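You operate a simulated robot arm through the tools that you are given. There is no shell and no other tool.

You are at the controls of a simulated robot arm. One attempt, no reset.

## Task
Rinse the brown mat's pot with the clear jug's water and wipe it dry.
Fine: pour it all in, tip it all into the yellow mat's big pot, 5 ml spilt at most; pot on the brown mat, jug and pink rag back. Set down upright: clear jug.

The check looks at the end state, three seconds after you hand in, the way a careful person would. Anything else that was tipped, shoved, dropped, spilled or broken makes it a failure.

## Robot
A 7-joint arm with a three-finger gripper, fixed in place. Base frame: the origin is on the floor under the middle of its stand, x ahead of it, y to its left, z up; the work surface is at about z = 0.8. Readings come in m, rad, newtons and seconds.
It reaches about 1.342 m from its shoulder. Its first joint turns from -2.897 to 2.897 rad. Payload 2.69 kg.
The TCP is the grasp point between the finger pads, 0.03 m short of the fingertips. In the tool frame z runs along the fingers and y along their closing line. The gripper opens to 0.128 m; its body begins 0.117 m behind the TCP.
Orientation is told as [roll, pitch, yaw] about the base's x, y, z axes, in that order, counted from this pose: with the fingers straight down and closing along the base's y, the tool's x points along the base's -x, its y along +y and its z along -z.

## Interface
- The arm moves only by the tool step_arm. Its argument "increments" is a list of rows, each a list of 7 numbers: the shift along the tool's x, y, z in units of 50 mm (1.0 is 50 mm), then the turn, a rotation vector about the tool's x, y, z in units of 6 degrees (1.0 is 6 degrees), then the finger opening in m, from 0 to 0.128. In form: [[x, y, z, ax, ay, az, claw], ...]. A call has 1 to 20 rows; each row shifts and turns the commanded pose from where the row before left it, along the tool's axes as they then stand. A call with a number of a shift or a turn outside -1 to 1 is refused whole. A row lasts 0.2 s, in which the tool goes at most 0.05 m and 0.15 rad; a call with a longer step from one row to the next is refused whole, and so is a gripper value outside its range. A pose out of reach is approached as far as the arm can. The call stops where the force on the tool passes 40 N (or 10 N more than at its start, if that is more) or the arm is blocked; 0.2 s more then pass. The fingers move at their own pace (about 0.127 m/s each) and stop on an object; they squeeze with about 30 N. The grip force told is the motor's: it shows also when the fingers shut on nothing. Time passes only in rows, and 0.2 s behind the last, so rows that do not move let the fingers close. The reply holds the time, the measured pose of the TCP, the force on the tool along the base axes, the opening and the grip force, in the units named above and with some noise, with the torque about the TCP (base axes, N m) and any sound that the robot's microphone picked up.
- Cameras (640 x 400 px; columns grow to the right, rows downward): "scene" is fixed at [0.0503, 0.6502, 1.5665]; the picture's right is [0.37, -0.93, 0.00], its down [-0.83, -0.33, -0.45] and it looks along [0.42, 0.17, -0.89] (base axes); focal length 214 px, centre (320, 200). "wrist" rides on the gripper at [0.058, 0.054, -0.131] in the tool frame; the picture's right is [-0.68, 0.74, 0.00], its down [-0.62, -0.57, -0.55] and it looks along [-0.40, -0.37, 0.84] (tool axes); focal length 234 px, centre (320, 200). There is no depth. A picture from a camera that has moved, and an enlarged one, comes with that camera's place and axes in the base frame and with its lens.
- capture(camera): a new picture of that camera. The clock stands still meanwhile.
- lift_body(by): moves the trunk up (or, below 0, down) by that many m; the arm rides with it, the base frame stays. It gives what a move gives, with no picture.
- enlarge(camera, box): a new picture of the part [left, top, right, bottom] of that camera's present view, enlarged. The clock stands still meanwhile.
- job_done(): hands the job in; it is judged then, once.

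Nothing tells you positions but the pictures and the camera data. Unless the task says otherwise, let go and move clear before handing in.

The tools are called after "Emit:" by a JSON object that holds its "method" and its "body". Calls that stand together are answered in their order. step_arm: Moves the arm, as the interface text tells. Its arguments: {"type":"object","properties":{"increments":{"type":"array","items":{"type":"array","items":{"type":"number"}}}},"required":["increments"]} The other tools are called the same way: lift_body (by) moves the trunk up or down; capture (camera) takes a picture; enlarge (camera, box) takes an enlarged picture of a part of a camera's view; job_done () hands the job in.

At the start:

```text
clock: 0.0
tcp_pos: [0.5791, 0.3709, 1.339]
ee_rot: [0.001, 0.0, 0.0]
ft_force: [1.1, 0.1, -0.4]
wrist_torque: [-0.03, -0.01, 0.03]
width: 0.1279
gripper_force: 0.0
trunk travel left (down, up): [-0.225, 0.125]
```

scene: 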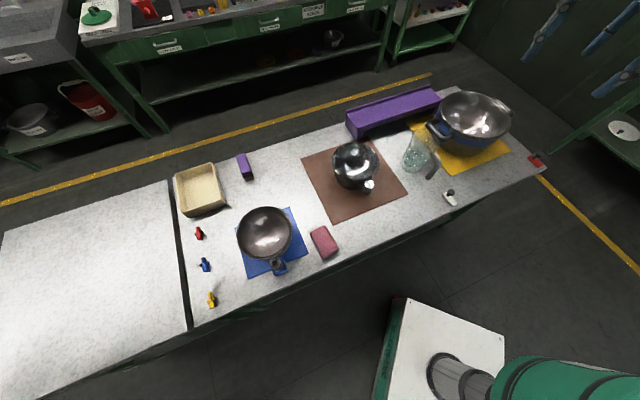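
wrist: 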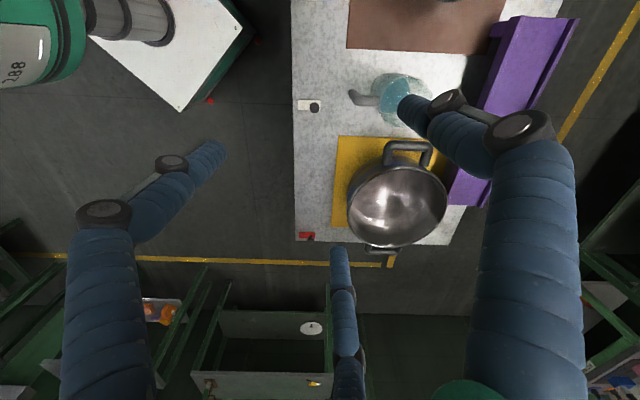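

I see a bench with a brown mat carrying a small pot (possibly lidded), a clear jug to its right, a big pot on a yellow mat, a pink rag, and a pan on a blue mat. I'll look closer before moving anything.

Emit:
{"method": "enlarge", "body": {"camera": "scene", "box": [290, 120, 420, 220]}}

Emit:
{"method": "enlarge", "body": {"camera": "scene", "box": [390, 80, 550, 220]}}

Emit:
{"method": "enlarge", "body": {"camera": "scene", "box": [170, 140, 350, 310]}}

Emit:
{"method": "enlarge", "body": {"camera": "wrist", "box": [280, 0, 480, 260]}}

```text
4.00 times, centred on (355, 170) of scene
camera zoom: at [0.0503, 0.6502, 1.5665], right [0.37, -0.93, 0.0], down [-0.83, -0.33, -0.45], along [0.42, 0.17, -0.89], focal length 858 px, centre (180, 320)
```

zoom: 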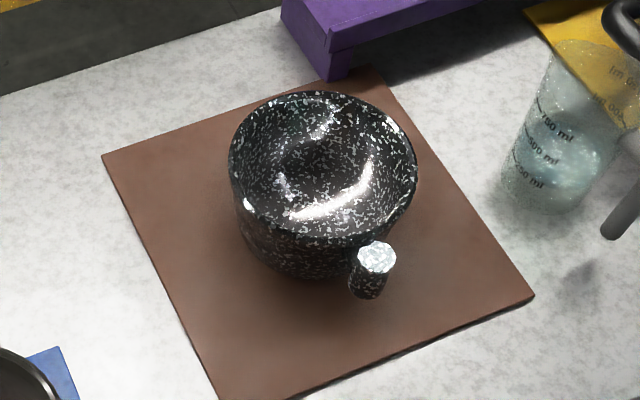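

```text
2.86 times, centred on (470, 150) of scene
camera zoom: at [0.0503, 0.6502, 1.5665], right [0.37, -0.93, 0.0], down [-0.83, -0.33, -0.45], along [0.42, 0.17, -0.89], focal length 613 px, centre (-109, 343)
```

zoom: 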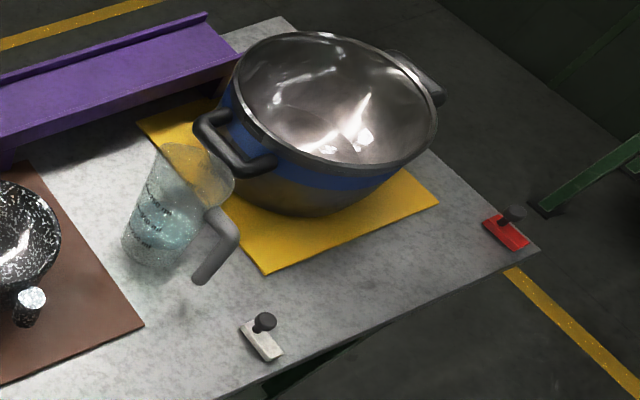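

```text
2.35 times, centred on (260, 225) of scene
camera zoom: at [0.0503, 0.6502, 1.5665], right [0.37, -0.93, 0.0], down [-0.83, -0.33, -0.45], along [0.42, 0.17, -0.89], focal length 505 px, centre (461, 141)
```

zoom: 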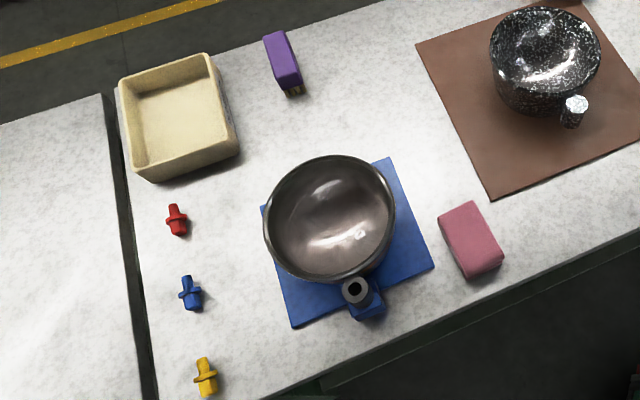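

```text
1.54 times, centred on (380, 130) of wrist
camera zoom: at [0.5214, 0.4242, 1.4702], right [0.68, 0.74, 0.0], down [0.62, -0.57, 0.55], along [0.4, -0.37, -0.84], focal length 360 px, centre (228, 308)
```

zoom: 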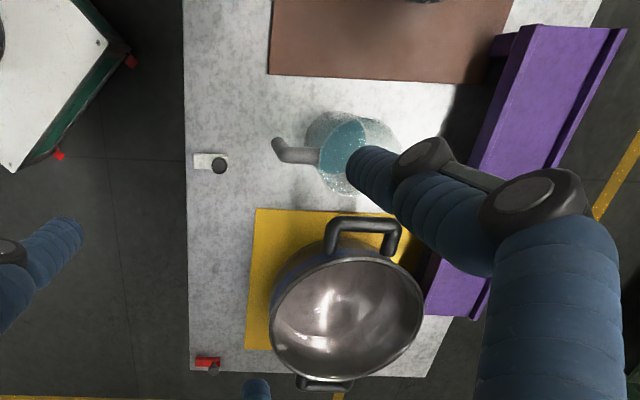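

The small pot on the brown mat is open, with a stub handle. The jug shows volume marks with water near 500 ml and its handle points towards the robot. I'll bring the wrist camera nearer to the jug and pot to measure them.

Emit:
{"method": "step_arm", "body": {"increments": [[-0.09, 0.525, 0.5, 0, 0, 0, 0.128], [-0.09, 0.525, 0.5, 0, 0, 0, 0.128], [-0.09, 0.525, 0.5, 0, 0, 0, 0.128], [-0.09, 0.525, 0.5, 0, 0, 0, 0.128], [-0.09, 0.525, 0.5, 0, 0, 0, 0.128], [-0.09, 0.525, 0.5, 0, 0, 0, 0.128], [-0.09, 0.525, 0.5, 0, 0, 0, 0.128], [-0.09, 0.525, 0.5, 0, 0, 0, 0.128]]}}

Emit:
{"method": "capture", "body": {"camera": "wrist"}}

Emit:
{"method": "capture", "body": {"camera": "scene"}}

```text
clock: 1.8
tcp_pos: [0.6176, 0.5808, 1.1379]
ee_rot: [0.001, 0.002, 0.001]
ft_force: [0.6, 0.1, -0.1]
wrist_torque: [0.03, 0.01, 0.01]
width: 0.1276
gripper_force: 0.1
trunk travel left (down, up): [-0.225, 0.125]
```

```text
taken
camera wrist: at [0.559, 0.6342, 1.2693], right [0.68, 0.74, 0.0], down [0.62, -0.57, 0.55], along [0.4, -0.37, -0.84], focal length 234 px, centre (320, 200)
```

wrist: 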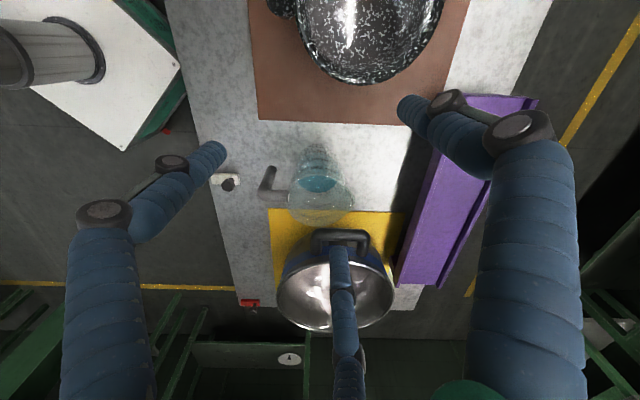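

```text
taken
```

scene: 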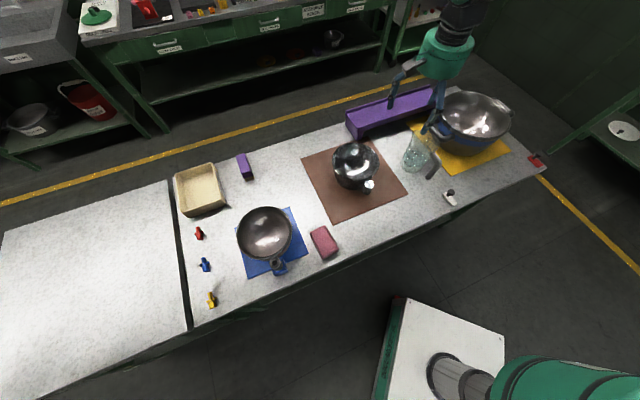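

Emit:
{"method": "enlarge", "body": {"camera": "wrist", "box": [200, 100, 440, 250]}}

Emit:
{"method": "enlarge", "body": {"camera": "wrist", "box": [240, 0, 480, 150]}}

Emit:
{"method": "enlarge", "body": {"camera": "wrist", "box": [230, 200, 440, 340]}}

```text
2.67 times, centred on (320, 175) of wrist
camera zoom: at [0.559, 0.6342, 1.2693], right [0.68, 0.74, 0.0], down [0.62, -0.57, 0.55], along [0.4, -0.37, -0.84], focal length 624 px, centre (320, 267)
```

zoom: 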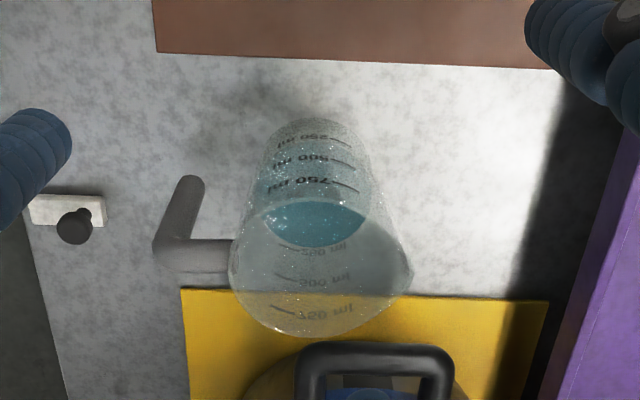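

```text
2.67 times, centred on (360, 75) of wrist
camera zoom: at [0.559, 0.6342, 1.2693], right [0.68, 0.74, 0.0], down [0.62, -0.57, 0.55], along [0.4, -0.37, -0.84], focal length 624 px, centre (213, 533)
```

zoom: 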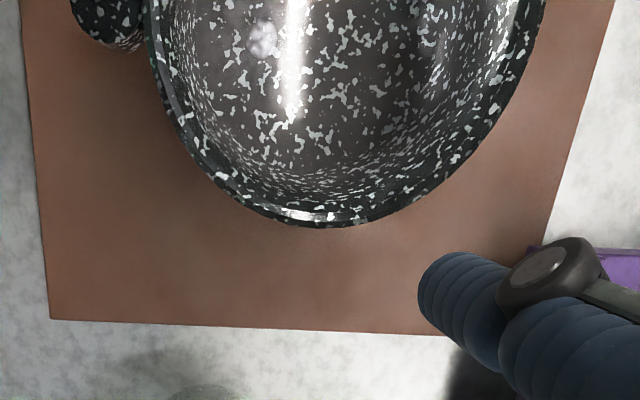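

```text
2.86 times, centred on (335, 270) of wrist
camera zoom: at [0.559, 0.6342, 1.2693], right [0.68, 0.74, 0.0], down [0.62, -0.57, 0.55], along [0.4, -0.37, -0.84], focal length 669 px, centre (277, 0)
```

zoom: 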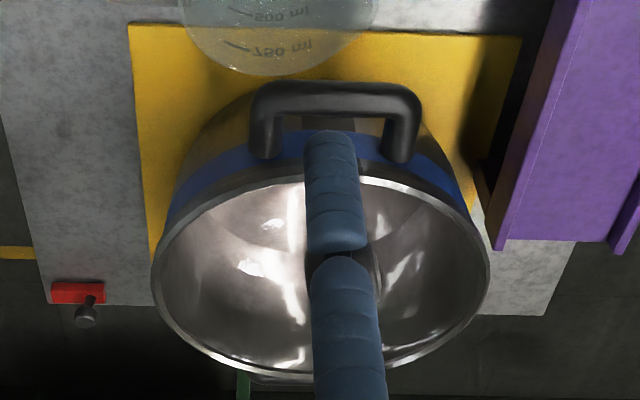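

The jug's handle is an open L-shape: out from near the rim, then hanging down. The spout is opposite it. I'll zoom in further to fix dimensions, the water level and the two pots' geometry.

Emit:
{"method": "enlarge", "body": {"camera": "scene", "box": [396, 126, 460, 186]}}

Emit:
{"method": "enlarge", "body": {"camera": "scene", "box": [320, 130, 400, 205]}}

Emit:
{"method": "enlarge", "body": {"camera": "scene", "box": [230, 200, 350, 285]}}

```text
6.67 times, centred on (428, 156) of scene
camera zoom: at [0.0503, 0.6502, 1.5665], right [0.37, -0.93, 0.0], down [-0.83, -0.33, -0.45], along [0.42, 0.17, -0.89], focal length 1430 px, centre (-400, 493)
```

zoom: 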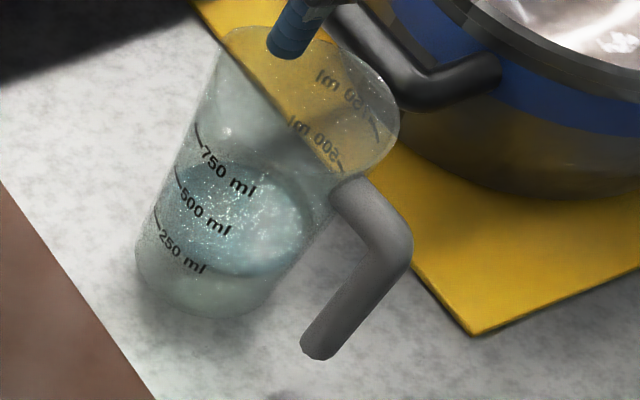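

```text
5.33 times, centred on (360, 168) of scene
camera zoom: at [0.0503, 0.6502, 1.5665], right [0.37, -0.93, 0.0], down [-0.83, -0.33, -0.45], along [0.42, 0.17, -0.89], focal length 1144 px, centre (107, 373)
```

zoom: 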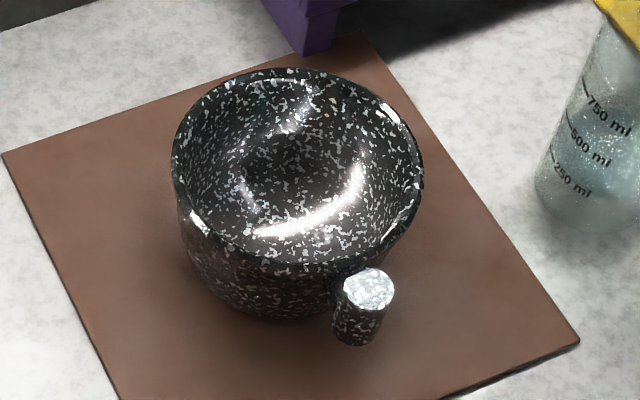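

```text
4.71 times, centred on (290, 242) of scene
camera zoom: at [0.0503, 0.6502, 1.5665], right [0.37, -0.93, 0.0], down [-0.83, -0.33, -0.45], along [0.42, 0.17, -0.89], focal length 1009 px, centre (461, 0)
```

zoom: 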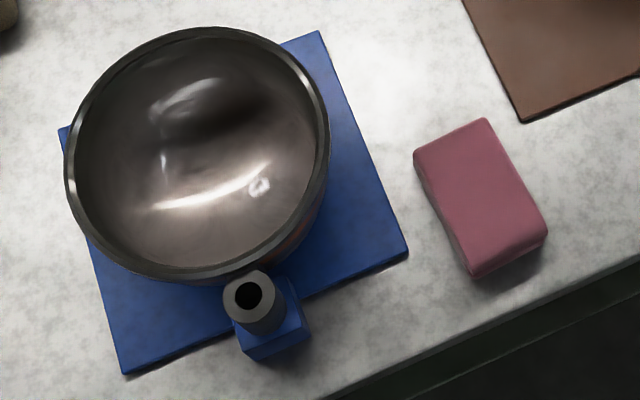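

The jug holds roughly 400 ml by its marks. The pot's handle looks like a short post, and I need another angle to tell how it's oriented.

Emit:
{"method": "step_arm", "body": {"increments": [[0.417, 0.643, 0.114, 0, 0, 0, 0.128], [0.417, 0.643, 0.114, 0, 0, 0, 0.128], [0.417, 0.643, 0.114, 0, 0, 0, 0.128], [0.417, 0.643, 0.114, 0, 0, 0, 0.128], [0.417, 0.643, 0.114, 0, 0, 0, 0.128], [0.417, 0.643, 0.114, 0, 0, 0, 0.128], [0.417, 0.643, 0.114, 0, 0, 0, 0.128]]}}

Emit:
{"method": "capture", "body": {"camera": "wrist"}}

Emit:
{"method": "enlarge", "body": {"camera": "wrist", "box": [200, 40, 440, 190]}}

```text
clock: 3.4
tcp_pos: [0.4698, 0.8079, 1.0998]
ee_rot: [0.0, 0.0, 0.001]
ft_force: [0.1, 0.3, -0.6]
wrist_torque: [0.03, 0.0, -0.02]
width: 0.1276
gripper_force: 0.0
trunk travel left (down, up): [-0.225, 0.125]
```

```text
taken
camera wrist: at [0.4128, 0.8608, 1.2311], right [0.68, 0.74, 0.0], down [0.62, -0.57, 0.55], along [0.4, -0.37, -0.84], focal length 234 px, centre (320, 200)
```

wrist: 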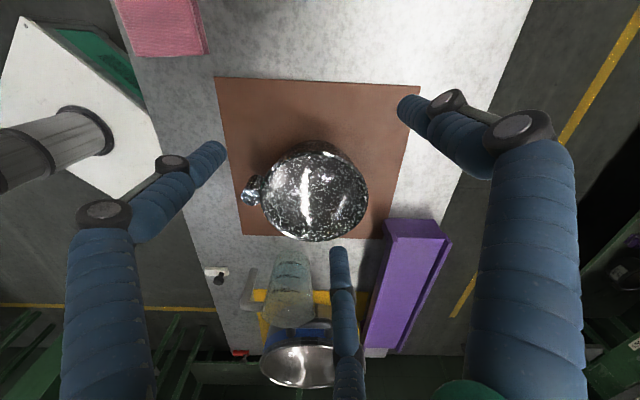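

```text
2.67 times, centred on (320, 115) of wrist
camera zoom: at [0.4128, 0.8608, 1.2311], right [0.68, 0.74, 0.0], down [0.62, -0.57, 0.55], along [0.4, -0.37, -0.84], focal length 624 px, centre (320, 427)
```

zoom: 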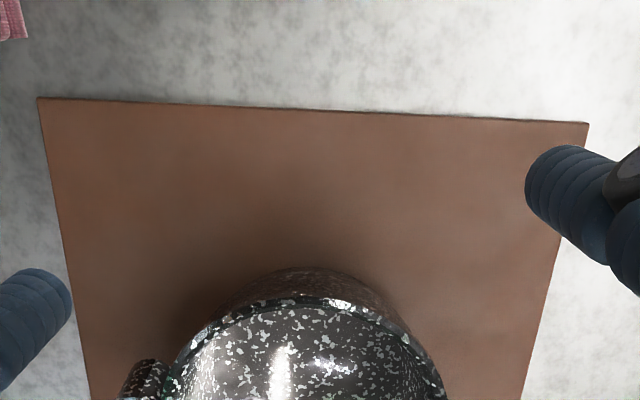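

Emit:
{"method": "enlarge", "body": {"camera": "wrist", "box": [220, 120, 400, 260]}}

Emit:
{"method": "enlarge", "body": {"camera": "wrist", "box": [200, 220, 400, 390]}}

```text
2.86 times, centred on (310, 190) of wrist
camera zoom: at [0.4128, 0.8608, 1.2311], right [0.68, 0.74, 0.0], down [0.62, -0.57, 0.55], along [0.4, -0.37, -0.84], focal length 669 px, centre (349, 229)
```

zoom: 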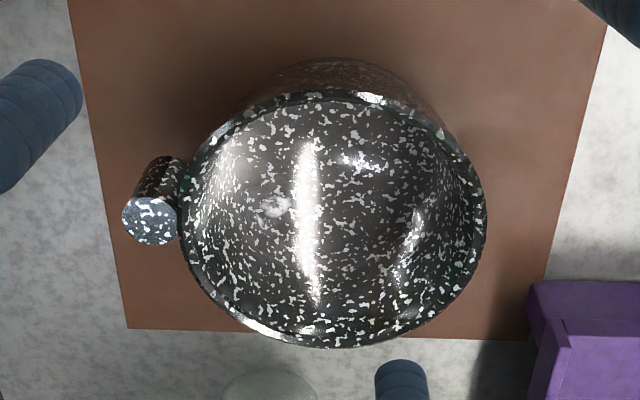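

```text
2.35 times, centred on (300, 305) of wrist
camera zoom: at [0.4128, 0.8608, 1.2311], right [0.68, 0.74, 0.0], down [0.62, -0.57, 0.55], along [0.4, -0.37, -0.84], focal length 551 px, centre (367, -47)
```

zoom: 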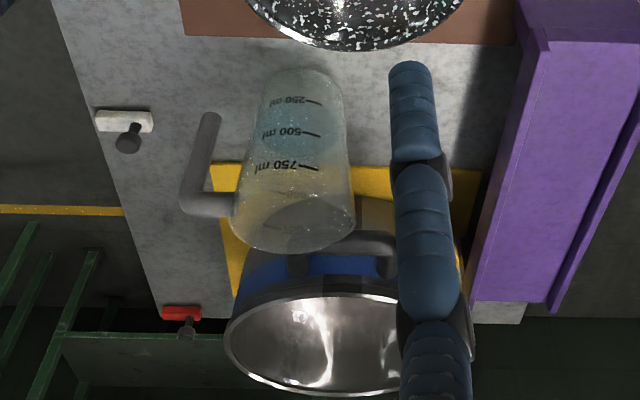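

The pot's handle is an upright post about 35 mm thick at (0.488, 0.636), on the robot-facing side. The jug handle is a thinner hanging bar at (0.655, 0.42). The bench runs at 45° to the base. Before I choose a grasp I'll close the gripper in free air to see how its three fingers move.

Emit:
{"method": "step_arm", "body": {"increments": [[0, 0, -0.6, 0, 0, 0, 0.06], [0, 0, -0.6, 0, 0, 0, 0.06], [0, 0, 0, 0, 0, 0, 0.06], [0, 0, 0, 0, 0, 0, 0.06]]}}

Emit:
{"method": "capture", "body": {"camera": "wrist"}}

Emit:
{"method": "step_arm", "body": {"increments": [[0, 0, 0, 0, 0, 0, 0.0], [0, 0, 0, 0, 0, 0, 0.0], [0, 0, 0, 0, 0, 0, 0.0], [0, 0, 0, 0, 0, 0, 0.0]]}}

Emit:
{"method": "capture", "body": {"camera": "wrist"}}

```text
clock: 4.4
tcp_pos: [0.4702, 0.805, 1.1584]
ee_rot: [0.002, 0.0, 0.001]
ft_force: [0.0, 1.0, -0.6]
wrist_torque: [0.0, 0.0, 0.01]
width: 0.06
gripper_force: 0.0
trunk travel left (down, up): [-0.225, 0.125]
```

```text
taken
camera wrist: at [0.4127, 0.8587, 1.2906], right [0.68, 0.74, 0.0], down [0.62, -0.57, 0.55], along [0.4, -0.37, -0.84], focal length 234 px, centre (320, 200)
```

wrist: 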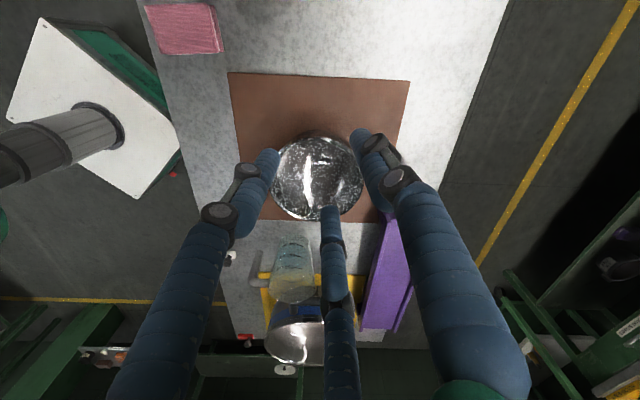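

```text
clock: 5.4
tcp_pos: [0.4704, 0.8051, 1.1587]
ee_rot: [-0.002, -0.001, 0.001]
ft_force: [0.8, -0.3, -0.5]
wrist_torque: [0.0, 0.03, -0.04]
width: 0.0023
gripper_force: 30.1
trunk travel left (down, up): [-0.225, 0.125]
```

```text
taken
camera wrist: at [0.4125, 0.8585, 1.2907], right [0.68, 0.74, 0.0], down [0.62, -0.57, 0.55], along [0.4, -0.37, -0.84], focal length 234 px, centre (320, 200)
```

wrist: 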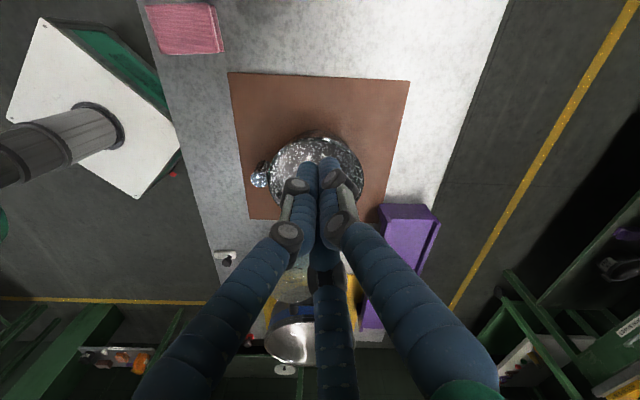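

The gripper is a concentric three-jaw, with fingers at 90°, −30° and 210° in the tool plane. I'll rehearse the jug pour in the air with an empty hand, high above the pot: yaw 45°, then pitch past vertical, to see whether the arm can follow.

Emit:
{"method": "step_arm", "body": {"increments": [[-0.445, -0.495, 0, 0, 0, 0, 0.05], [-0.445, -0.495, 0, 0, 0, 0, 0.05], [-0.445, -0.495, 0, 0, 0, 0, 0.05], [-0.445, -0.495, 0, 0, 0, 0, 0.05], [0, 0, 0, 0, 0, -0.9375, 0.05], [0, 0, 0, 0, 0, -0.9375, 0.05], [0, 0, 0, 0, 0, -0.9375, 0.05], [0, 0, 0, 0, 0, -0.9375, 0.05], [0, 0, 0, 0, 0, -0.9375, 0.05], [0, 0, 0, 0, 0, -0.9375, 0.05], [0, 0, 0, 0, 0, -0.9375, 0.05], [0, 0, 0, 0, 0, -0.9375, 0.05]]}}

Emit:
{"method": "step_arm", "body": {"increments": [[0, 0, 0, 0, 1, 0, 0.05], [0, 0, 0, 0, 1, 0, 0.05], [0, 0, 0, 0, 1, 0, 0.05], [0, 0, 0, 0, 1, 0, 0.05], [0, 0, 0, 0, 1, 0, 0.05]]}}

Emit:
{"method": "capture", "body": {"camera": "scene"}}

```text
clock: 8.0
tcp_pos: [0.558, 0.7058, 1.159]
ee_rot: [0.001, 0.002, 0.785]
ft_force: [-0.3, 0.4, 0.4]
wrist_torque: [-0.03, 0.0, -0.05]
width: 0.05
gripper_force: 0.1
trunk travel left (down, up): [-0.225, 0.125]
```

```text
clock: 9.2
tcp_pos: [0.5585, 0.7061, 1.1585]
ee_rot: [0.0, 0.526, 0.782]
ft_force: [-0.3, 0.5, -0.5]
wrist_torque: [-0.01, 0.01, 0.04]
width: 0.0501
gripper_force: 0.1
trunk travel left (down, up): [-0.225, 0.125]
```

```text
taken
```

scene: 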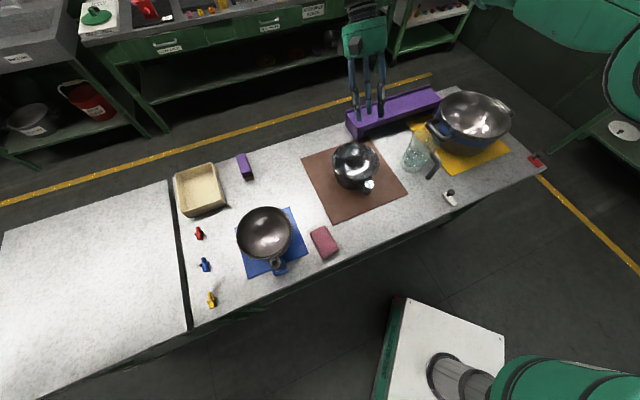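

The arm pitches 30° past vertical without trouble. Next I'll swing the tool to point forward, 15° below horizontal, and move to a stand-off in front of the jug handle to check it with the wrist camera.

Emit:
{"method": "step_arm", "body": {"increments": [[0, 0, 0, 0, -0.972, 0, 0.07], [0, 0, 0, 0, -0.972, 0, 0.07], [0, 0, 0, 0, -0.972, 0, 0.07], [0, 0, 0, 0, -0.972, 0, 0.07], [0, 0, 0, 0, -0.972, 0, 0.07], [0, 0, 0, 0, -0.972, 0, 0.07], [0, 0, 0, 0, -0.972, 0, 0.07], [0, 0, 0, 0, -0.972, 0, 0.07], [0, 0, 0, 0, -0.972, 0, 0.07], [0, 0, 0, 0, -0.972, 0, 0.07], [0, 0, 0, 0, -0.972, 0, 0.07], [0, 0, 0, 0, -0.972, 0, 0.07], [0, 0, 0, 0, -0.972, 0, 0.07], [0, 0, 0, 0, -0.972, 0, 0.07], [0, 0, 0, 0, -0.972, 0, 0.07], [0, 0, 0, 0, -0.972, 0, 0.07], [0, 0, 0, 0, -0.972, 0, 0.07], [0, 0, 0, 0, -0.972, 0, 0.07]]}}

Emit:
{"method": "step_arm", "body": {"increments": [[0.4155, -0.491, -0.442, 0, 0, 0, 0.07], [0.4155, -0.491, -0.442, 0, 0, 0, 0.07], [0.4155, -0.491, -0.442, 0, 0, 0, 0.07], [0.4155, -0.491, -0.442, 0, 0, 0, 0.07], [0.4155, -0.491, -0.442, 0, 0, 0, 0.07], [0.4155, -0.491, -0.442, 0, 0, 0, 0.07], [0.4155, -0.491, -0.442, 0, 0, 0, 0.07], [0.4155, -0.491, -0.442, 0, 0, 0, 0.07], [0.4155, -0.491, -0.442, 0, 0, 0, 0.07], [0.4155, -0.491, -0.442, 0, 0, 0, 0.07], [0.4155, -0.491, -0.442, 0, 0, 0, 0.07]]}}

Emit:
{"method": "capture", "body": {"camera": "wrist"}}

Emit:
{"method": "capture", "body": {"camera": "scene"}}

```text
clock: 13.0
tcp_pos: [0.5645, 0.7006, 1.1577]
ee_rot: [-0.045, -1.236, 0.802]
ft_force: [0.1, -0.1, 0.2]
wrist_torque: [-0.04, 0.0, -0.01]
width: 0.0699
gripper_force: 0.0
out of reach, approached as far as the arm can: row 16
trunk travel left (down, up): [-0.225, 0.125]
```

```text
clock: 15.4
tcp_pos: [0.4016, 0.4335, 1.0434]
ee_rot: [-0.099, -1.229, 0.843]
ft_force: [0.6, -0.2, -0.1]
wrist_torque: [-0.01, 0.04, 0.0]
width: 0.0699
gripper_force: 0.0
out of reach, approached as far as the arm can: row 3, 4, 5, 6, 7, 8, 9, 10, 11
trunk travel left (down, up): [-0.225, 0.125]
```

```text
taken
camera wrist: at [0.2601, 0.3746, 1.0302], right [-0.35, 0.71, 0.61], down [0.14, -0.61, 0.78], along [0.93, 0.36, 0.12], focal length 234 px, centre (320, 200)
```

wrist: 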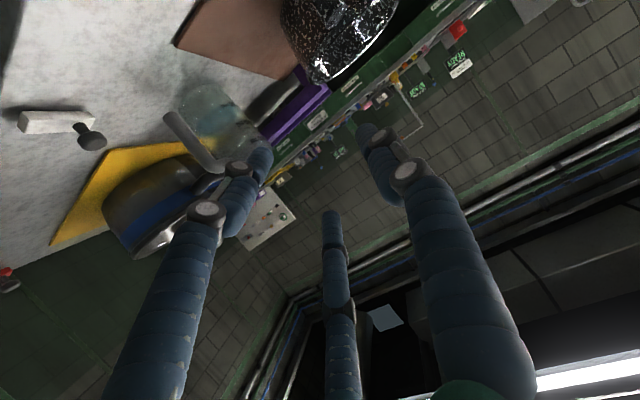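

```text
taken
```

scene: 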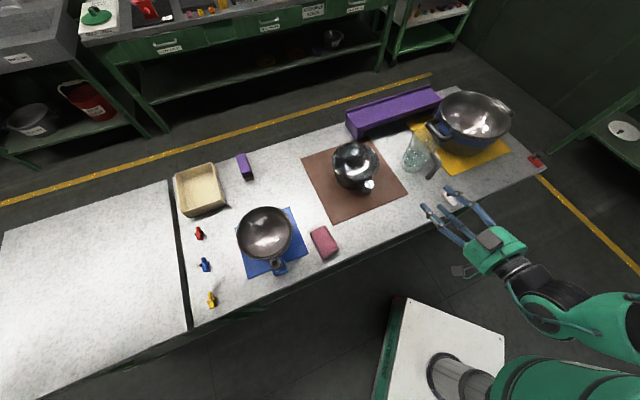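

Pointing nearly level this close to the body is beyond the wrist limit, so I'll grasp the jug bar with the tool steeper, about 40–45° below horizontal. I'll pitch the tool back down first and see where the commanded pose stands.

Emit:
{"method": "step_arm", "body": {"increments": [[0, 0, 0, 0, 1, 0, 0.07], [0, 0, 0, 0, 1, 0, 0.07], [0, 0, 0, 0, 1, 0, 0.07], [0, 0, 0, 0, 1, 0, 0.07], [0, 0, 0, 0, 1, 0, 0.07]]}}

```text
clock: 16.6
tcp_pos: [0.4008, 0.4325, 1.043]
ee_rot: [-0.019, -0.713, 0.777]
ft_force: [0.0, -0.4, 0.0]
wrist_torque: [-0.02, 0.02, -0.02]
width: 0.0698
gripper_force: 0.1
trunk travel left (down, up): [-0.225, 0.125]
```

A new call starts from the measured pose, which helps. Now I'll test how far past vertical the tool can pitch at the pour position over the pot, staying high.

Emit:
{"method": "step_arm", "body": {"increments": [[0, 0, -0.4, 0, 0.975, 0, 0.07], [0, 0, -0.4, 0, 0.975, 0, 0.07], [0, 0, -0.4, 0, 0.975, 0, 0.07], [0, 0, -0.4, 0, 0.975, 0, 0.07], [0, 0, -0.4, 0, 0.975, 0, 0.07], [0, 0, 0, 0, 0.975, 0, 0.07], [0, 0, 0, 0, 0.975, 0, 0.07], [-0.689, 0.178, -0.333, 0, 0, 0, 0.07], [-0.689, 0.178, -0.333, 0, 0, 0, 0.07], [-0.689, 0.178, -0.333, 0, 0, 0, 0.07], [-0.689, 0.178, -0.333, 0, 0, 0, 0.07], [-0.689, 0.178, -0.333, 0, 0, 0, 0.07], [-0.689, 0.178, -0.333, 0, 0, 0, 0.07], [-0.689, 0.178, -0.333, 0, 0, 0, 0.07], [-0.689, 0.178, -0.333, 0, 0, 0, 0.07], [-0.689, 0.178, -0.333, 0, 0, 0, 0.07]]}}

Emit:
{"method": "step_arm", "body": {"increments": [[0, 0, 0, 0, 1, 0, 0.07], [0, 0, 0, 0, 1, 0, 0.07], [0, 0, 0, 0, 1, 0, 0.07], [0, 0, 0, 0, 1, 0, 0.07], [0, 0, 0, 0, 1, 0, 0.07], [0, 0, 0, 0, 1, 0, 0.07], [0, 0, 0, 0, 1, 0, 0.07], [0, 0, 0, 0, 1, 0, 0.07], [0, 0, 0, 0, 1, 0, 0.07], [0, 0, 0, 0, 1, 0, 0.07]]}}

Emit:
{"method": "capture", "body": {"camera": "wrist"}}

```text
clock: 20.0
tcp_pos: [0.5136, 0.6631, 1.3066]
ee_rot: [0.009, -0.199, 0.772]
ft_force: [0.3, -0.5, -0.6]
wrist_torque: [-0.01, 0.02, 0.02]
width: 0.0702
gripper_force: 0.1
out of reach, approached as far as the arm can: row 3, 4, 5, 6
trunk travel left (down, up): [-0.225, 0.125]
```

```text
clock: 22.2
tcp_pos: [0.4807, 0.6217, 1.2843]
ee_rot: [0.012, 0.742, 0.783]
ft_force: [-0.5, 0.6, 0.0]
wrist_torque: [0.09, -0.06, -0.01]
width: 0.07
gripper_force: 0.0
out of reach, approached as far as the arm can: row 8, 9, 10
trunk travel left (down, up): [-0.225, 0.125]
```

```text
taken
camera wrist: at [0.4772, 0.6905, 1.4204], right [-0.16, 0.88, -0.45], down [0.99, 0.17, -0.02], along [0.06, -0.45, -0.89], focal length 234 px, centre (320, 200)
```

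wrist: 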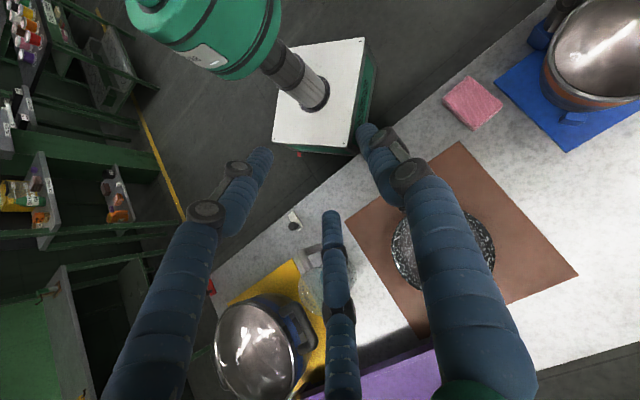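

Pitch past vertical tops out around 43° at this height. I'll now test sideways tilting, with the hand on the left pointing right, near the big pot but high, since emptying the small pot may need it.

Emit:
{"method": "step_arm", "body": {"increments": [[0, 0, 0, 0, -0.885, 0, 0.07], [0, 0, 0, 0, -0.885, 0, 0.07], [0, 0, 0, 0, -0.885, 0, 0.07], [0, 0, 0, 0, -0.885, 0, 0.07], [0, 0, 0, 0, -0.885, 0, 0.07], [0, 0, 0, 0, -0.885, 0, 0.07], [0, 0, 0, 0, -0.885, 0, 0.07], [0, 0, 0, 0, -0.885, 0, 0.07], [-0.1, -0.755, 0, 0, 0, 0, 0.07], [-0.1, -0.755, 0, 0, 0, 0, 0.07], [-0.1, -0.755, 0, 0, 0, 0, 0.07], [-0.1, -0.755, 0, 0, 0, 0, 0.07], [-0.1, -0.755, 0, 0, 0, 0, 0.07], [-0.1, -0.755, 0, 0, 0, 0, 0.07], [-0.1, -0.755, 0, 0, 0, 0, 0.07], [-0.1, -0.755, 0, 0, 0, 0, 0.07], [-0.1, -0.755, 0, 0, 0, 0, 0.07], [-0.1, -0.755, 0, 0, 0, 0, 0.07], [-0.1, -0.755, 0, 0, 0, 0, 0.07], [-0.1, -0.755, 0, 0, 0, 0, 0.07]]}}

Emit:
{"method": "step_arm", "body": {"increments": [[0, 0, 0, 1, 0, 0, 0.07], [0, 0, 0, 1, 0, 0, 0.07], [0, 0, 0, 1, 0, 0, 0.07], [0, 0, 0, 1, 0, 0, 0.07], [0, 0, 0, 1, 0, 0, 0.07], [0, 0, 0, 1, 0, 0, 0.07], [0, 0, 0, 1, 0, 0, 0.07], [0, 0, 0, 1, 0, 0, 0.07], [0, 0, 0, 1, 0, 0, 0.07], [0, 0, 0, 1, 0, 0, 0.07], [0, 0, 0, 1, 0, 0, 0.07], [0, 0, 0, 1, 0, 0, 0.07], [0, 0, 0, 1, 0, 0, 0.07], [0, 0, 0, 1, 0, 0, 0.07], [0, 0, 0, 1, 0, 0, 0.07], [0, 0, 0, 1, 0, 0, 0.07], [0, 0, 0, 1, 0, 0, 0.07], [0, 0, 0, 1, 0, 0, 0.07], [0, 0, 0, 1, 0, 0, 0.07]]}}

Emit:
{"method": "capture", "body": {"camera": "scene"}}

```text
clock: 26.4
tcp_pos: [0.8407, 0.3382, 1.2799]
ee_rot: [0.008, 0.001, 0.773]
ft_force: [0.5, 0.0, -1.2]
wrist_torque: [0.0, -0.01, 0.01]
width: 0.0699
gripper_force: 0.0
trunk travel left (down, up): [-0.225, 0.125]
```

```text
clock: 30.4
tcp_pos: [0.8415, 0.339, 1.2799]
ee_rot: [-1.983, 0.0, 0.773]
ft_force: [0.7, -0.4, 0.3]
wrist_torque: [0.02, 0.04, 0.01]
width: 0.0701
gripper_force: 0.0
trunk travel left (down, up): [-0.225, 0.125]
```

```text
taken
```

scene: 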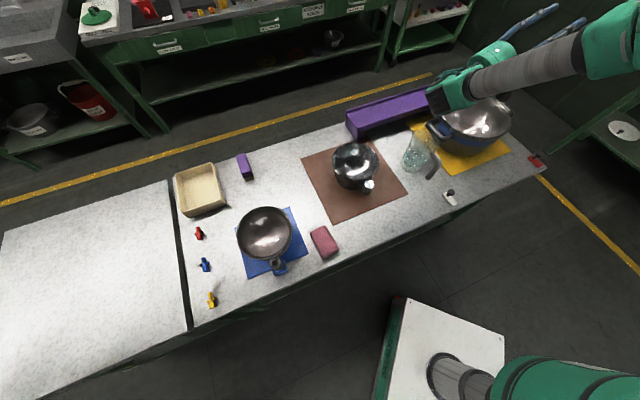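

Sideways tilt reached 114° with no limit, so tipping to the left with the hand pointing right works well. Next rehearsal is the jug pour: yaw to 135°, then swing the tool from 45° one side to 65° the other, high above the pot.

Emit:
{"method": "step_arm", "body": {"increments": [[0, 0, 0, -1, 0, 0, 0.07], [0, 0, 0, -1, 0, 0, 0.07], [0, 0, 0, -1, 0, 0, 0.07], [0, 0, 0, -1, 0, 0, 0.07], [0, 0, 0, -1, 0, 0, 0.07], [0, 0, 0, -1, 0, 0, 0.07], [0, 0, 0, -1, 0, 0, 0.07], [0, 0, 0, -1, 0, 0, 0.07], [0, 0, 0, -1, 0, 0, 0.07], [0, 0, 0, -1, 0, 0, 0.07], [0, 0, 0, -1, 0, 0, 0.07], [0, 0, 0, -1, 0, 0, 0.07], [0, 0, 0, -1, 0, 0, 0.07], [0, 0, 0, -1, 0, 0, 0.07], [0, 0, 0, -1, 0, 0, 0.07], [0, 0, 0, -1, 0, 0, 0.07], [0, 0, 0, -1, 0, 0, 0.07], [0, 0, 0, -1, 0, 0, 0.07], [0, 0, 0, -1, 0, 0, 0.07]]}}

Emit:
{"method": "step_arm", "body": {"increments": [[0, 0.75, 0.1, 0, 0, 0, 0.07], [0, 0.75, 0.1, 0, 0, 0, 0.07], [0, 0.75, 0.1, 0, 0, 0, 0.07], [0, 0.75, 0.1, 0, 0, 0, 0.07], [0, 0.75, 0.1, 0, 0, 0, 0.07], [0, 0.75, 0.1, 0, 0, 0, 0.07], [0, 0.75, 0.1, 0, 0, 0, 0.07], [0, 0.75, 0.1, 0, 0, 0, 0.07], [0, 0.75, 0.1, 0, 0, 0, 0.07], [0, 0.75, 0.1, 0, 0, 0, 0.07]]}}

Emit:
{"method": "step_arm", "body": {"increments": [[0, 0, 0, 0, 0, -1, 0.07], [0, 0, 0, 0, 0, -1, 0.07], [0, 0, 0, 0, 0, -1, 0.07], [0, 0, 0, 0, 0, -1, 0.07], [0, 0, 0, 0, 0, -1, 0.07], [0, 0, 0, 0, 0, -1, 0.07], [0, 0, 0, 0, 0, -1, 0.07], [0, 0, 0, 0, 0, -1, 0.07], [0, 0, 0, 0, 0, -1, 0.07], [0, 0, 0, 0, 0, -1, 0.07], [0, 0, 0, 0, 0, -1, 0.07], [0, 0, 0, 0, 0, -1, 0.07], [0, 0, 0, 0, 0, -1, 0.07], [0, 0, 0, 0, 0, -1, 0.07], [0, 0, 0, 0, 0, -1, 0.07]]}}

```text
clock: 34.4
tcp_pos: [0.8403, 0.3398, 1.2788]
ee_rot: [0.011, 0.0, 0.773]
ft_force: [0.7, 0.0, 0.0]
wrist_torque: [0.03, 0.02, -0.01]
width: 0.0698
gripper_force: 0.1
trunk travel left (down, up): [-0.225, 0.125]
```

```text
clock: 36.6
tcp_pos: [0.5793, 0.6092, 1.2312]
ee_rot: [0.009, -0.001, 0.772]
ft_force: [0.1, 0.4, 0.4]
wrist_torque: [-0.01, -0.01, 0.0]
width: 0.07
gripper_force: 0.1
trunk travel left (down, up): [-0.225, 0.125]
```

```text
clock: 39.8
tcp_pos: [0.5781, 0.6081, 1.2325]
ee_rot: [0.002, -0.008, 2.346]
ft_force: [-0.1, -0.6, 0.0]
wrist_torque: [-0.03, -0.01, 0.01]
width: 0.0703
gripper_force: 0.0
trunk travel left (down, up): [-0.225, 0.125]
```

Emit:
{"method": "step_arm", "body": {"increments": [[0, 0, 0, 0, -0.9375, 0, 0.07], [0, 0, 0, 0, -0.9375, 0, 0.07], [0, 0, 0, 0, -0.9375, 0, 0.07], [0, 0, 0, 0, -0.9375, 0, 0.07], [0, 0, 0, 0, -0.9375, 0, 0.07], [0, 0, 0, 0, -0.9375, 0, 0.07], [0, 0, 0, 0, -0.9375, 0, 0.07], [0, 0, 0, 0, -0.9375, 0, 0.07]]}}

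Emit:
{"method": "step_arm", "body": {"increments": [[0, 0, 0, 0, 0.965, 0, 0.07], [0, 0, 0, 0, 0.965, 0, 0.07], [0, 0, 0, 0, 0.965, 0, 0.07], [0, 0, 0, 0, 0.965, 0, 0.07], [0, 0, 0, 0, 0.965, 0, 0.07], [0, 0, 0, 0, 0.965, 0, 0.07], [0, 0, 0, 0, 0.965, 0, 0.07], [0, 0, 0, 0, 0.965, 0, 0.07], [0, 0, 0, 0, 0.965, 0, 0.07], [0, 0, 0, 0, 0.965, 0, 0.07], [0, 0, 0, 0, 0.965, 0, 0.07], [0, 0, 0, 0, 0.965, 0, 0.07], [0, 0, 0, 0, 0.965, 0, 0.07], [0, 0, 0, 0, 0.965, 0, 0.07], [0, 0, 0, 0, 0.965, 0, 0.07], [0, 0, 0, 0, 0.965, 0, 0.07], [0, 0, 0, 0, 0.965, 0, 0.07], [0, 0, 0, 0, 0.965, 0, 0.07], [0, 0, 0, 0, 0.965, 0, 0.07]]}}

Emit:
{"method": "capture", "body": {"camera": "wrist"}}

```text
clock: 41.6
tcp_pos: [0.5789, 0.608, 1.2318]
ee_rot: [0.0, -0.794, 2.344]
ft_force: [0.6, -0.4, 0.6]
wrist_torque: [0.0, 0.01, 0.0]
width: 0.0701
gripper_force: 0.2
trunk travel left (down, up): [-0.225, 0.125]
```

```text
clock: 45.6
tcp_pos: [0.5797, 0.6092, 1.2327]
ee_rot: [0.002, 1.128, 2.345]
ft_force: [-0.5, 0.1, 1.0]
wrist_torque: [0.01, -0.01, 0.02]
width: 0.0701
gripper_force: 0.1
trunk travel left (down, up): [-0.225, 0.125]
```

```text
taken
camera wrist: at [0.4757, 0.6372, 1.3417], right [-0.73, -0.31, -0.61], down [-0.13, 0.94, -0.32], along [0.67, -0.16, -0.72], focal length 234 px, centre (320, 200)
```

wrist: 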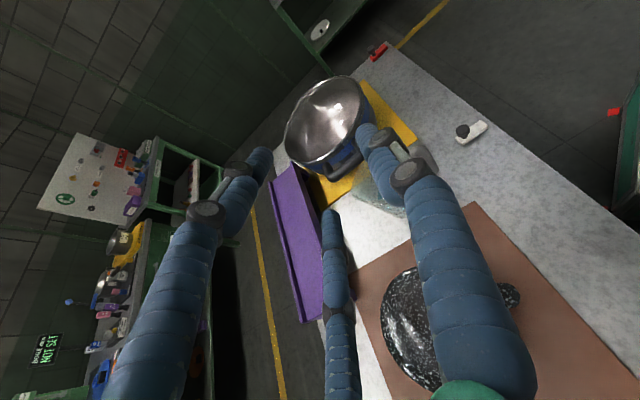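

The jug-pour swing works over its full range, from −45° to +65°. I'll undo it and go to a stand-off for the jug handle with the tool about 50° from vertical.

Emit:
{"method": "step_arm", "body": {"increments": [[0, 0, 0, 0, -0.979, 0, 0.06], [0, 0, 0, 0, -0.979, 0, 0.06], [0, 0, 0, 0, -0.979, 0, 0.06], [0, 0, 0, 0, -0.979, 0, 0.06], [0, 0, 0, 0, -0.979, 0, 0.06], [0, 0, 0, 0, -0.979, 0, 0.06], [0, 0, 0, 0, -0.979, 0, 0.06], [0, 0, 0, 0, -0.979, 0, 0.06], [0, 0, 0, 0, -0.979, 0, 0.06], [0, 0, 0, 0, -0.979, 0, 0.06], [0, 0, 0, 0, -0.979, 0, 0.06]]}}

Emit:
{"method": "step_arm", "body": {"increments": [[0, 0, 0, 0, 0, 0.995, 0.06], [0, 0, 0, 0, 0, 0.995, 0.06], [0, 0, 0, 0, 0, 0.995, 0.06], [0, 0, 0, 0, 0, 0.995, 0.06], [0, 0, 0, 0, 0, 0.995, 0.06], [0, 0, 0, 0, 0, 0.995, 0.06], [0, 0, 0, 0, 0, 0.995, 0.06], [0, 0, 0, 0, 0, 0.995, 0.06], [0, 0, 0, 0, 0, 0.995, 0.06], [0, 0, 0, 0, 0, 0.995, 0.06], [0, 0, 0, 0, 0, 0.995, 0.06], [0, 0, 0, 0, 0, 0.995, 0.06], [0, 0, 0, 0, 0, 0.995, 0.06], [0, 0, 0, 0, 0, 0.995, 0.06], [0, 0, 0, 0, 0, 0.995, 0.06]]}}

Emit:
{"method": "step_arm", "body": {"increments": [[0.389, -0.431, 0.4, 0, 0, 0, 0.06], [0.389, -0.431, 0.4, 0, 0, 0, 0.06], [0.389, -0.431, 0.4, 0, 0, 0, 0.06], [0.389, -0.431, 0.4, 0, 0, 0, 0.06], [0.389, -0.431, 0.4, 0, 0, 0, 0.06], [0.389, -0.431, 0.4, 0, 0, 0, 0.06], [0.389, -0.431, 0.4, 0, 0, 0, 0.06], [0.389, -0.431, 0.4, 0, 0, 0, 0.06], [0.389, -0.431, 0.4, 0, 0, 0, 0.06]]}}

Emit:
{"method": "step_arm", "body": {"increments": [[0, 0, 0, 0, -0.926, 0, 0.06], [0, 0, 0, 0, -0.926, 0, 0.06], [0, 0, 0, 0, -0.926, 0, 0.06], [0, 0, 0, 0, -0.926, 0, 0.06], [0, 0, 0, 0, -0.926, 0, 0.06], [0, 0, 0, 0, -0.926, 0, 0.06], [0, 0, 0, 0, -0.926, 0, 0.06], [0, 0, 0, 0, -0.926, 0, 0.06], [0, 0, 0, 0, -0.926, 0, 0.06]]}}

Emit:
{"method": "capture", "body": {"camera": "wrist"}}

Emit:
{"method": "capture", "body": {"camera": "scene"}}

```text
clock: 48.0
tcp_pos: [0.5796, 0.6069, 1.2308]
ee_rot: [0.002, -0.001, 2.344]
ft_force: [-0.1, 0.2, 0.4]
wrist_torque: [0.02, 0.0, 0.01]
width: 0.0601
gripper_force: 0.1
trunk travel left (down, up): [-0.225, 0.125]
```

```text
clock: 51.2
tcp_pos: [0.579, 0.6078, 1.2331]
ee_rot: [-0.001, 0.001, 0.78]
ft_force: [-0.7, -0.3, 0.6]
wrist_torque: [0.02, -0.01, 0.0]
width: 0.0599
gripper_force: 0.0
trunk travel left (down, up): [-0.225, 0.125]
```

```text
clock: 53.2
tcp_pos: [0.5929, 0.3467, 1.0527]
ee_rot: [-0.001, 0.0, 0.782]
ft_force: [0.4, 0.0, -0.1]
wrist_torque: [0.0, -0.03, -0.02]
width: 0.0598
gripper_force: 0.0
trunk travel left (down, up): [-0.225, 0.125]
```

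```text
clock: 55.2
tcp_pos: [0.5893, 0.3458, 1.053]
ee_rot: [-0.009, -0.873, 0.796]
ft_force: [-0.4, 0.1, 1.1]
wrist_torque: [-0.07, 0.11, 0.02]
width: 0.0601
gripper_force: 0.1
trunk travel left (down, up): [-0.225, 0.125]
```

```text
taken
camera wrist: at [0.4552, 0.2858, 1.0931], right [-0.22, 0.83, 0.51], down [0.38, -0.41, 0.83], along [0.9, 0.38, -0.23], focal length 234 px, centre (320, 200)
```

wrist: 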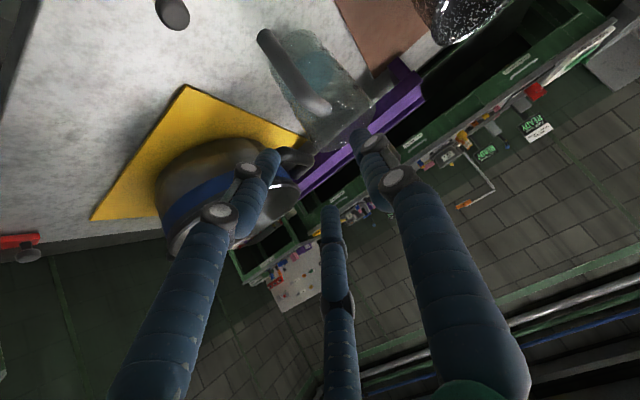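

```text
taken
```

scene: 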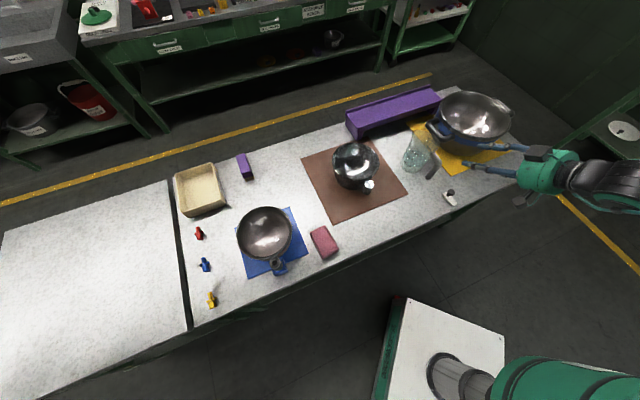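

Emit:
{"method": "enlarge", "body": {"camera": "wrist", "box": [220, 0, 420, 170]}}

Emit:
{"method": "enlarge", "body": {"camera": "scene", "box": [396, 126, 460, 186]}}

```text
2.35 times, centred on (320, 85) of wrist
camera zoom: at [0.4552, 0.2858, 1.0931], right [-0.22, 0.83, 0.51], down [0.38, -0.41, 0.83], along [0.9, 0.38, -0.23], focal length 551 px, centre (320, 471)
```

zoom: 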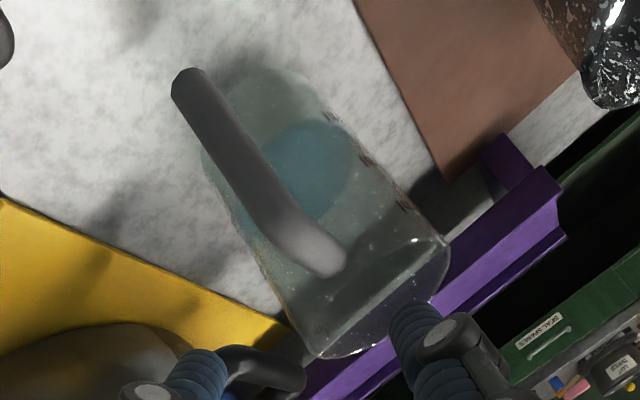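

```text
6.67 times, centred on (428, 156) of scene
camera zoom: at [0.0503, 0.6502, 1.5665], right [0.37, -0.93, 0.0], down [-0.83, -0.33, -0.45], along [0.42, 0.17, -0.89], focal length 1430 px, centre (-400, 493)
```

zoom: 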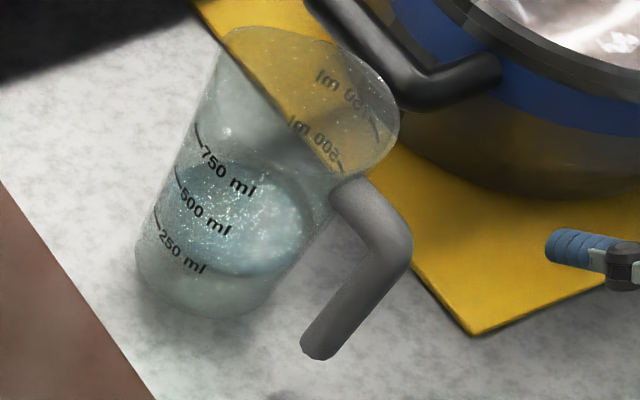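

The handle bar's axis is at about (0.651, 0.420), running from z 0.83 to 0.92. I'll move down to 10 cm short of the grasp along the tool axis and check the alignment.

Emit:
{"method": "step_arm", "body": {"increments": [[0.519, 0.013, 0.575, 0, 0, 0, 0.06], [0.519, 0.013, 0.575, 0, 0, 0, 0.06], [0.519, 0.013, 0.575, 0, 0, 0, 0.06]]}}

Emit:
{"method": "capture", "body": {"camera": "wrist"}}

Emit:
{"method": "enlarge", "body": {"camera": "scene", "box": [380, 120, 500, 220]}}

```text
clock: 56.0
tcp_pos: [0.6007, 0.3583, 0.936]
ee_rot: [0.0, -0.874, 0.78]
ft_force: [-0.7, 0.2, -0.6]
wrist_torque: [-0.04, 0.01, -0.02]
width: 0.0599
gripper_force: 0.0
trunk travel left (down, up): [-0.225, 0.125]
```

```text
taken
camera wrist: at [0.4648, 0.2992, 0.9753], right [-0.21, 0.83, 0.52], down [0.38, -0.42, 0.82], along [0.9, 0.37, -0.23], focal length 234 px, centre (320, 200)
```

wrist: 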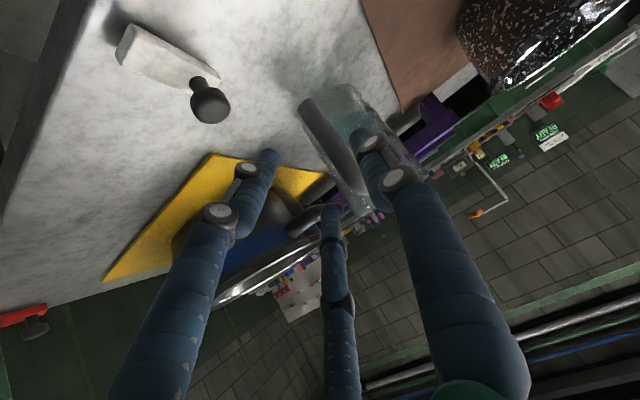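

```text
4.00 times, centred on (440, 170) of scene
camera zoom: at [0.0503, 0.6502, 1.5665], right [0.37, -0.93, 0.0], down [-0.83, -0.33, -0.45], along [0.42, 0.17, -0.89], focal length 858 px, centre (-160, 320)
```

zoom: 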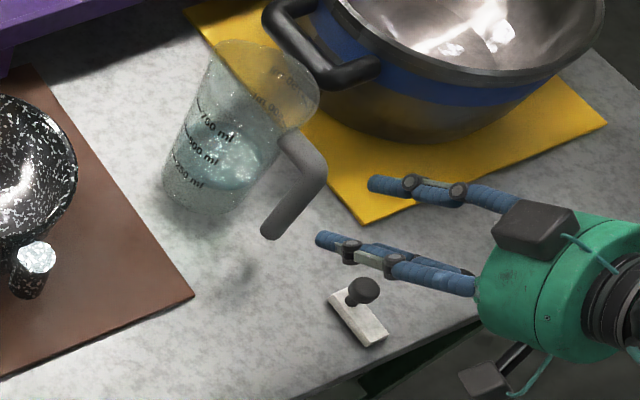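

Aligned by the numbers: the bar should pass between finger B and the A/C pair. I'll advance along the tool axis slowly with the fingers part-open, then check before closing.

Emit:
{"method": "step_arm", "body": {"increments": [[-0.01, 0.005, 0.4, 0, 0, 0, 0.06], [-0.01, 0.005, 0.4, 0, 0, 0, 0.06], [-0.01, 0.005, 0.4, 0, 0, 0, 0.06], [-0.01, 0.005, 0.4, 0, 0, 0, 0.06], [-0.01, 0.005, 0.4, 0, 0, 0, 0.06]]}}

Emit:
{"method": "capture", "body": {"camera": "wrist"}}

Emit:
{"method": "enlarge", "body": {"camera": "scene", "box": [390, 120, 480, 200]}}

```text
clock: 57.2
tcp_pos: [0.6555, 0.4149, 0.8734]
ee_rot: [0.001, -0.873, 0.781]
ft_force: [-0.8, -0.3, 0.4]
wrist_torque: [-0.01, 0.01, 0.0]
width: 0.0598
gripper_force: 0.1
trunk travel left (down, up): [-0.225, 0.125]
```

```text
taken
camera wrist: at [0.5209, 0.3558, 0.914], right [-0.21, 0.83, 0.52], down [0.38, -0.42, 0.82], along [0.9, 0.37, -0.23], focal length 234 px, centre (320, 200)
```

wrist: 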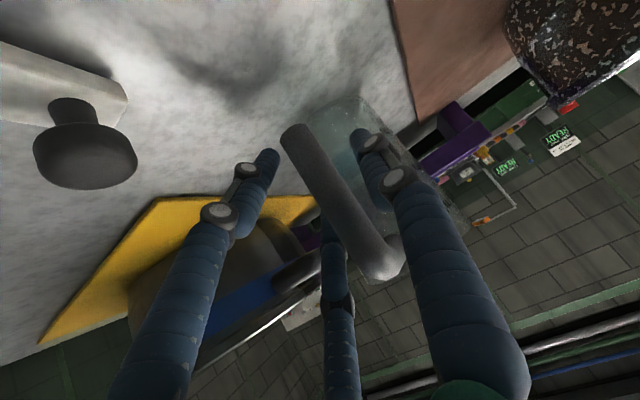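

```text
5.00 times, centred on (435, 160) of scene
camera zoom: at [0.0503, 0.6502, 1.5665], right [0.37, -0.93, 0.0], down [-0.83, -0.33, -0.45], along [0.42, 0.17, -0.89], focal length 1072 px, centre (-255, 400)
```

zoom: 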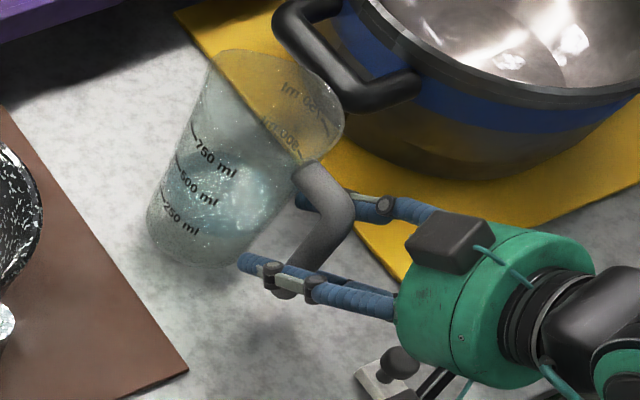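

The bar sits between the single finger and the pair, with no contact force. Closing the fingers now.

Emit:
{"method": "step_arm", "body": {"increments": [[0, 0, 0, 0, 0, 0, 0.045], [0, 0, 0, 0, 0, 0, 0.035], [0, 0, 0, 0, 0, 0, 0.0], [0, 0, 0, 0, 0, 0, 0.0], [0, 0, 0, 0, 0, 0, 0.0]]}}

Emit:
{"method": "capture", "body": {"camera": "wrist"}}

Emit:
{"method": "enlarge", "body": {"camera": "scene", "box": [390, 120, 480, 200]}}

```text
clock: 58.4
tcp_pos: [0.6557, 0.4155, 0.874]
ee_rot: [-0.001, -0.873, 0.78]
ft_force: [0.0, 1.1, -0.6]
wrist_torque: [-0.12, 0.0, 0.03]
width: 0.033
gripper_force: 30.1
trunk travel left (down, up): [-0.225, 0.125]
```

```text
taken
camera wrist: at [0.5209, 0.3556, 0.9139], right [-0.21, 0.83, 0.52], down [0.38, -0.42, 0.82], along [0.9, 0.37, -0.23], focal length 234 px, centre (320, 200)
```

wrist: 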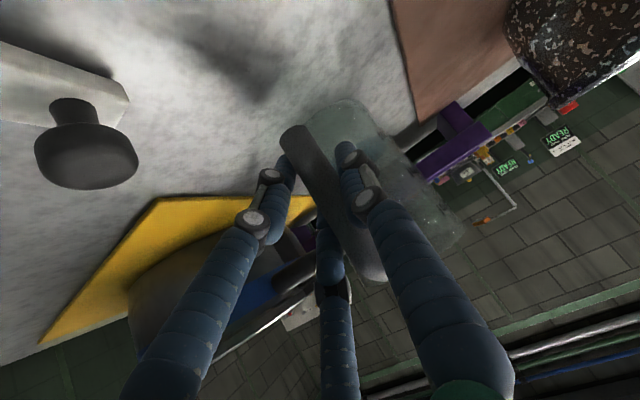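

```text
5.00 times, centred on (435, 160) of scene
camera zoom: at [0.0503, 0.6502, 1.5665], right [0.37, -0.93, 0.0], down [-0.83, -0.33, -0.45], along [0.42, 0.17, -0.89], focal length 1072 px, centre (-255, 400)
```

zoom: 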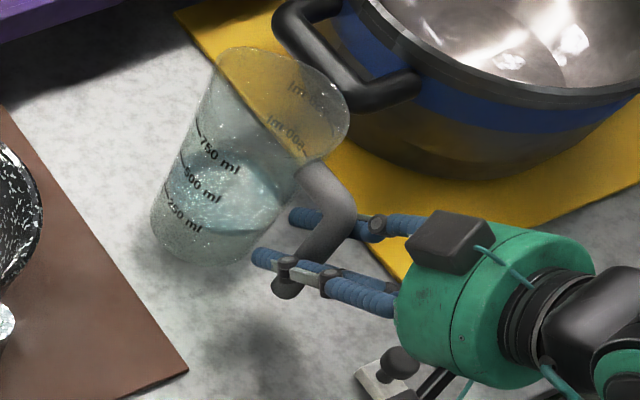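

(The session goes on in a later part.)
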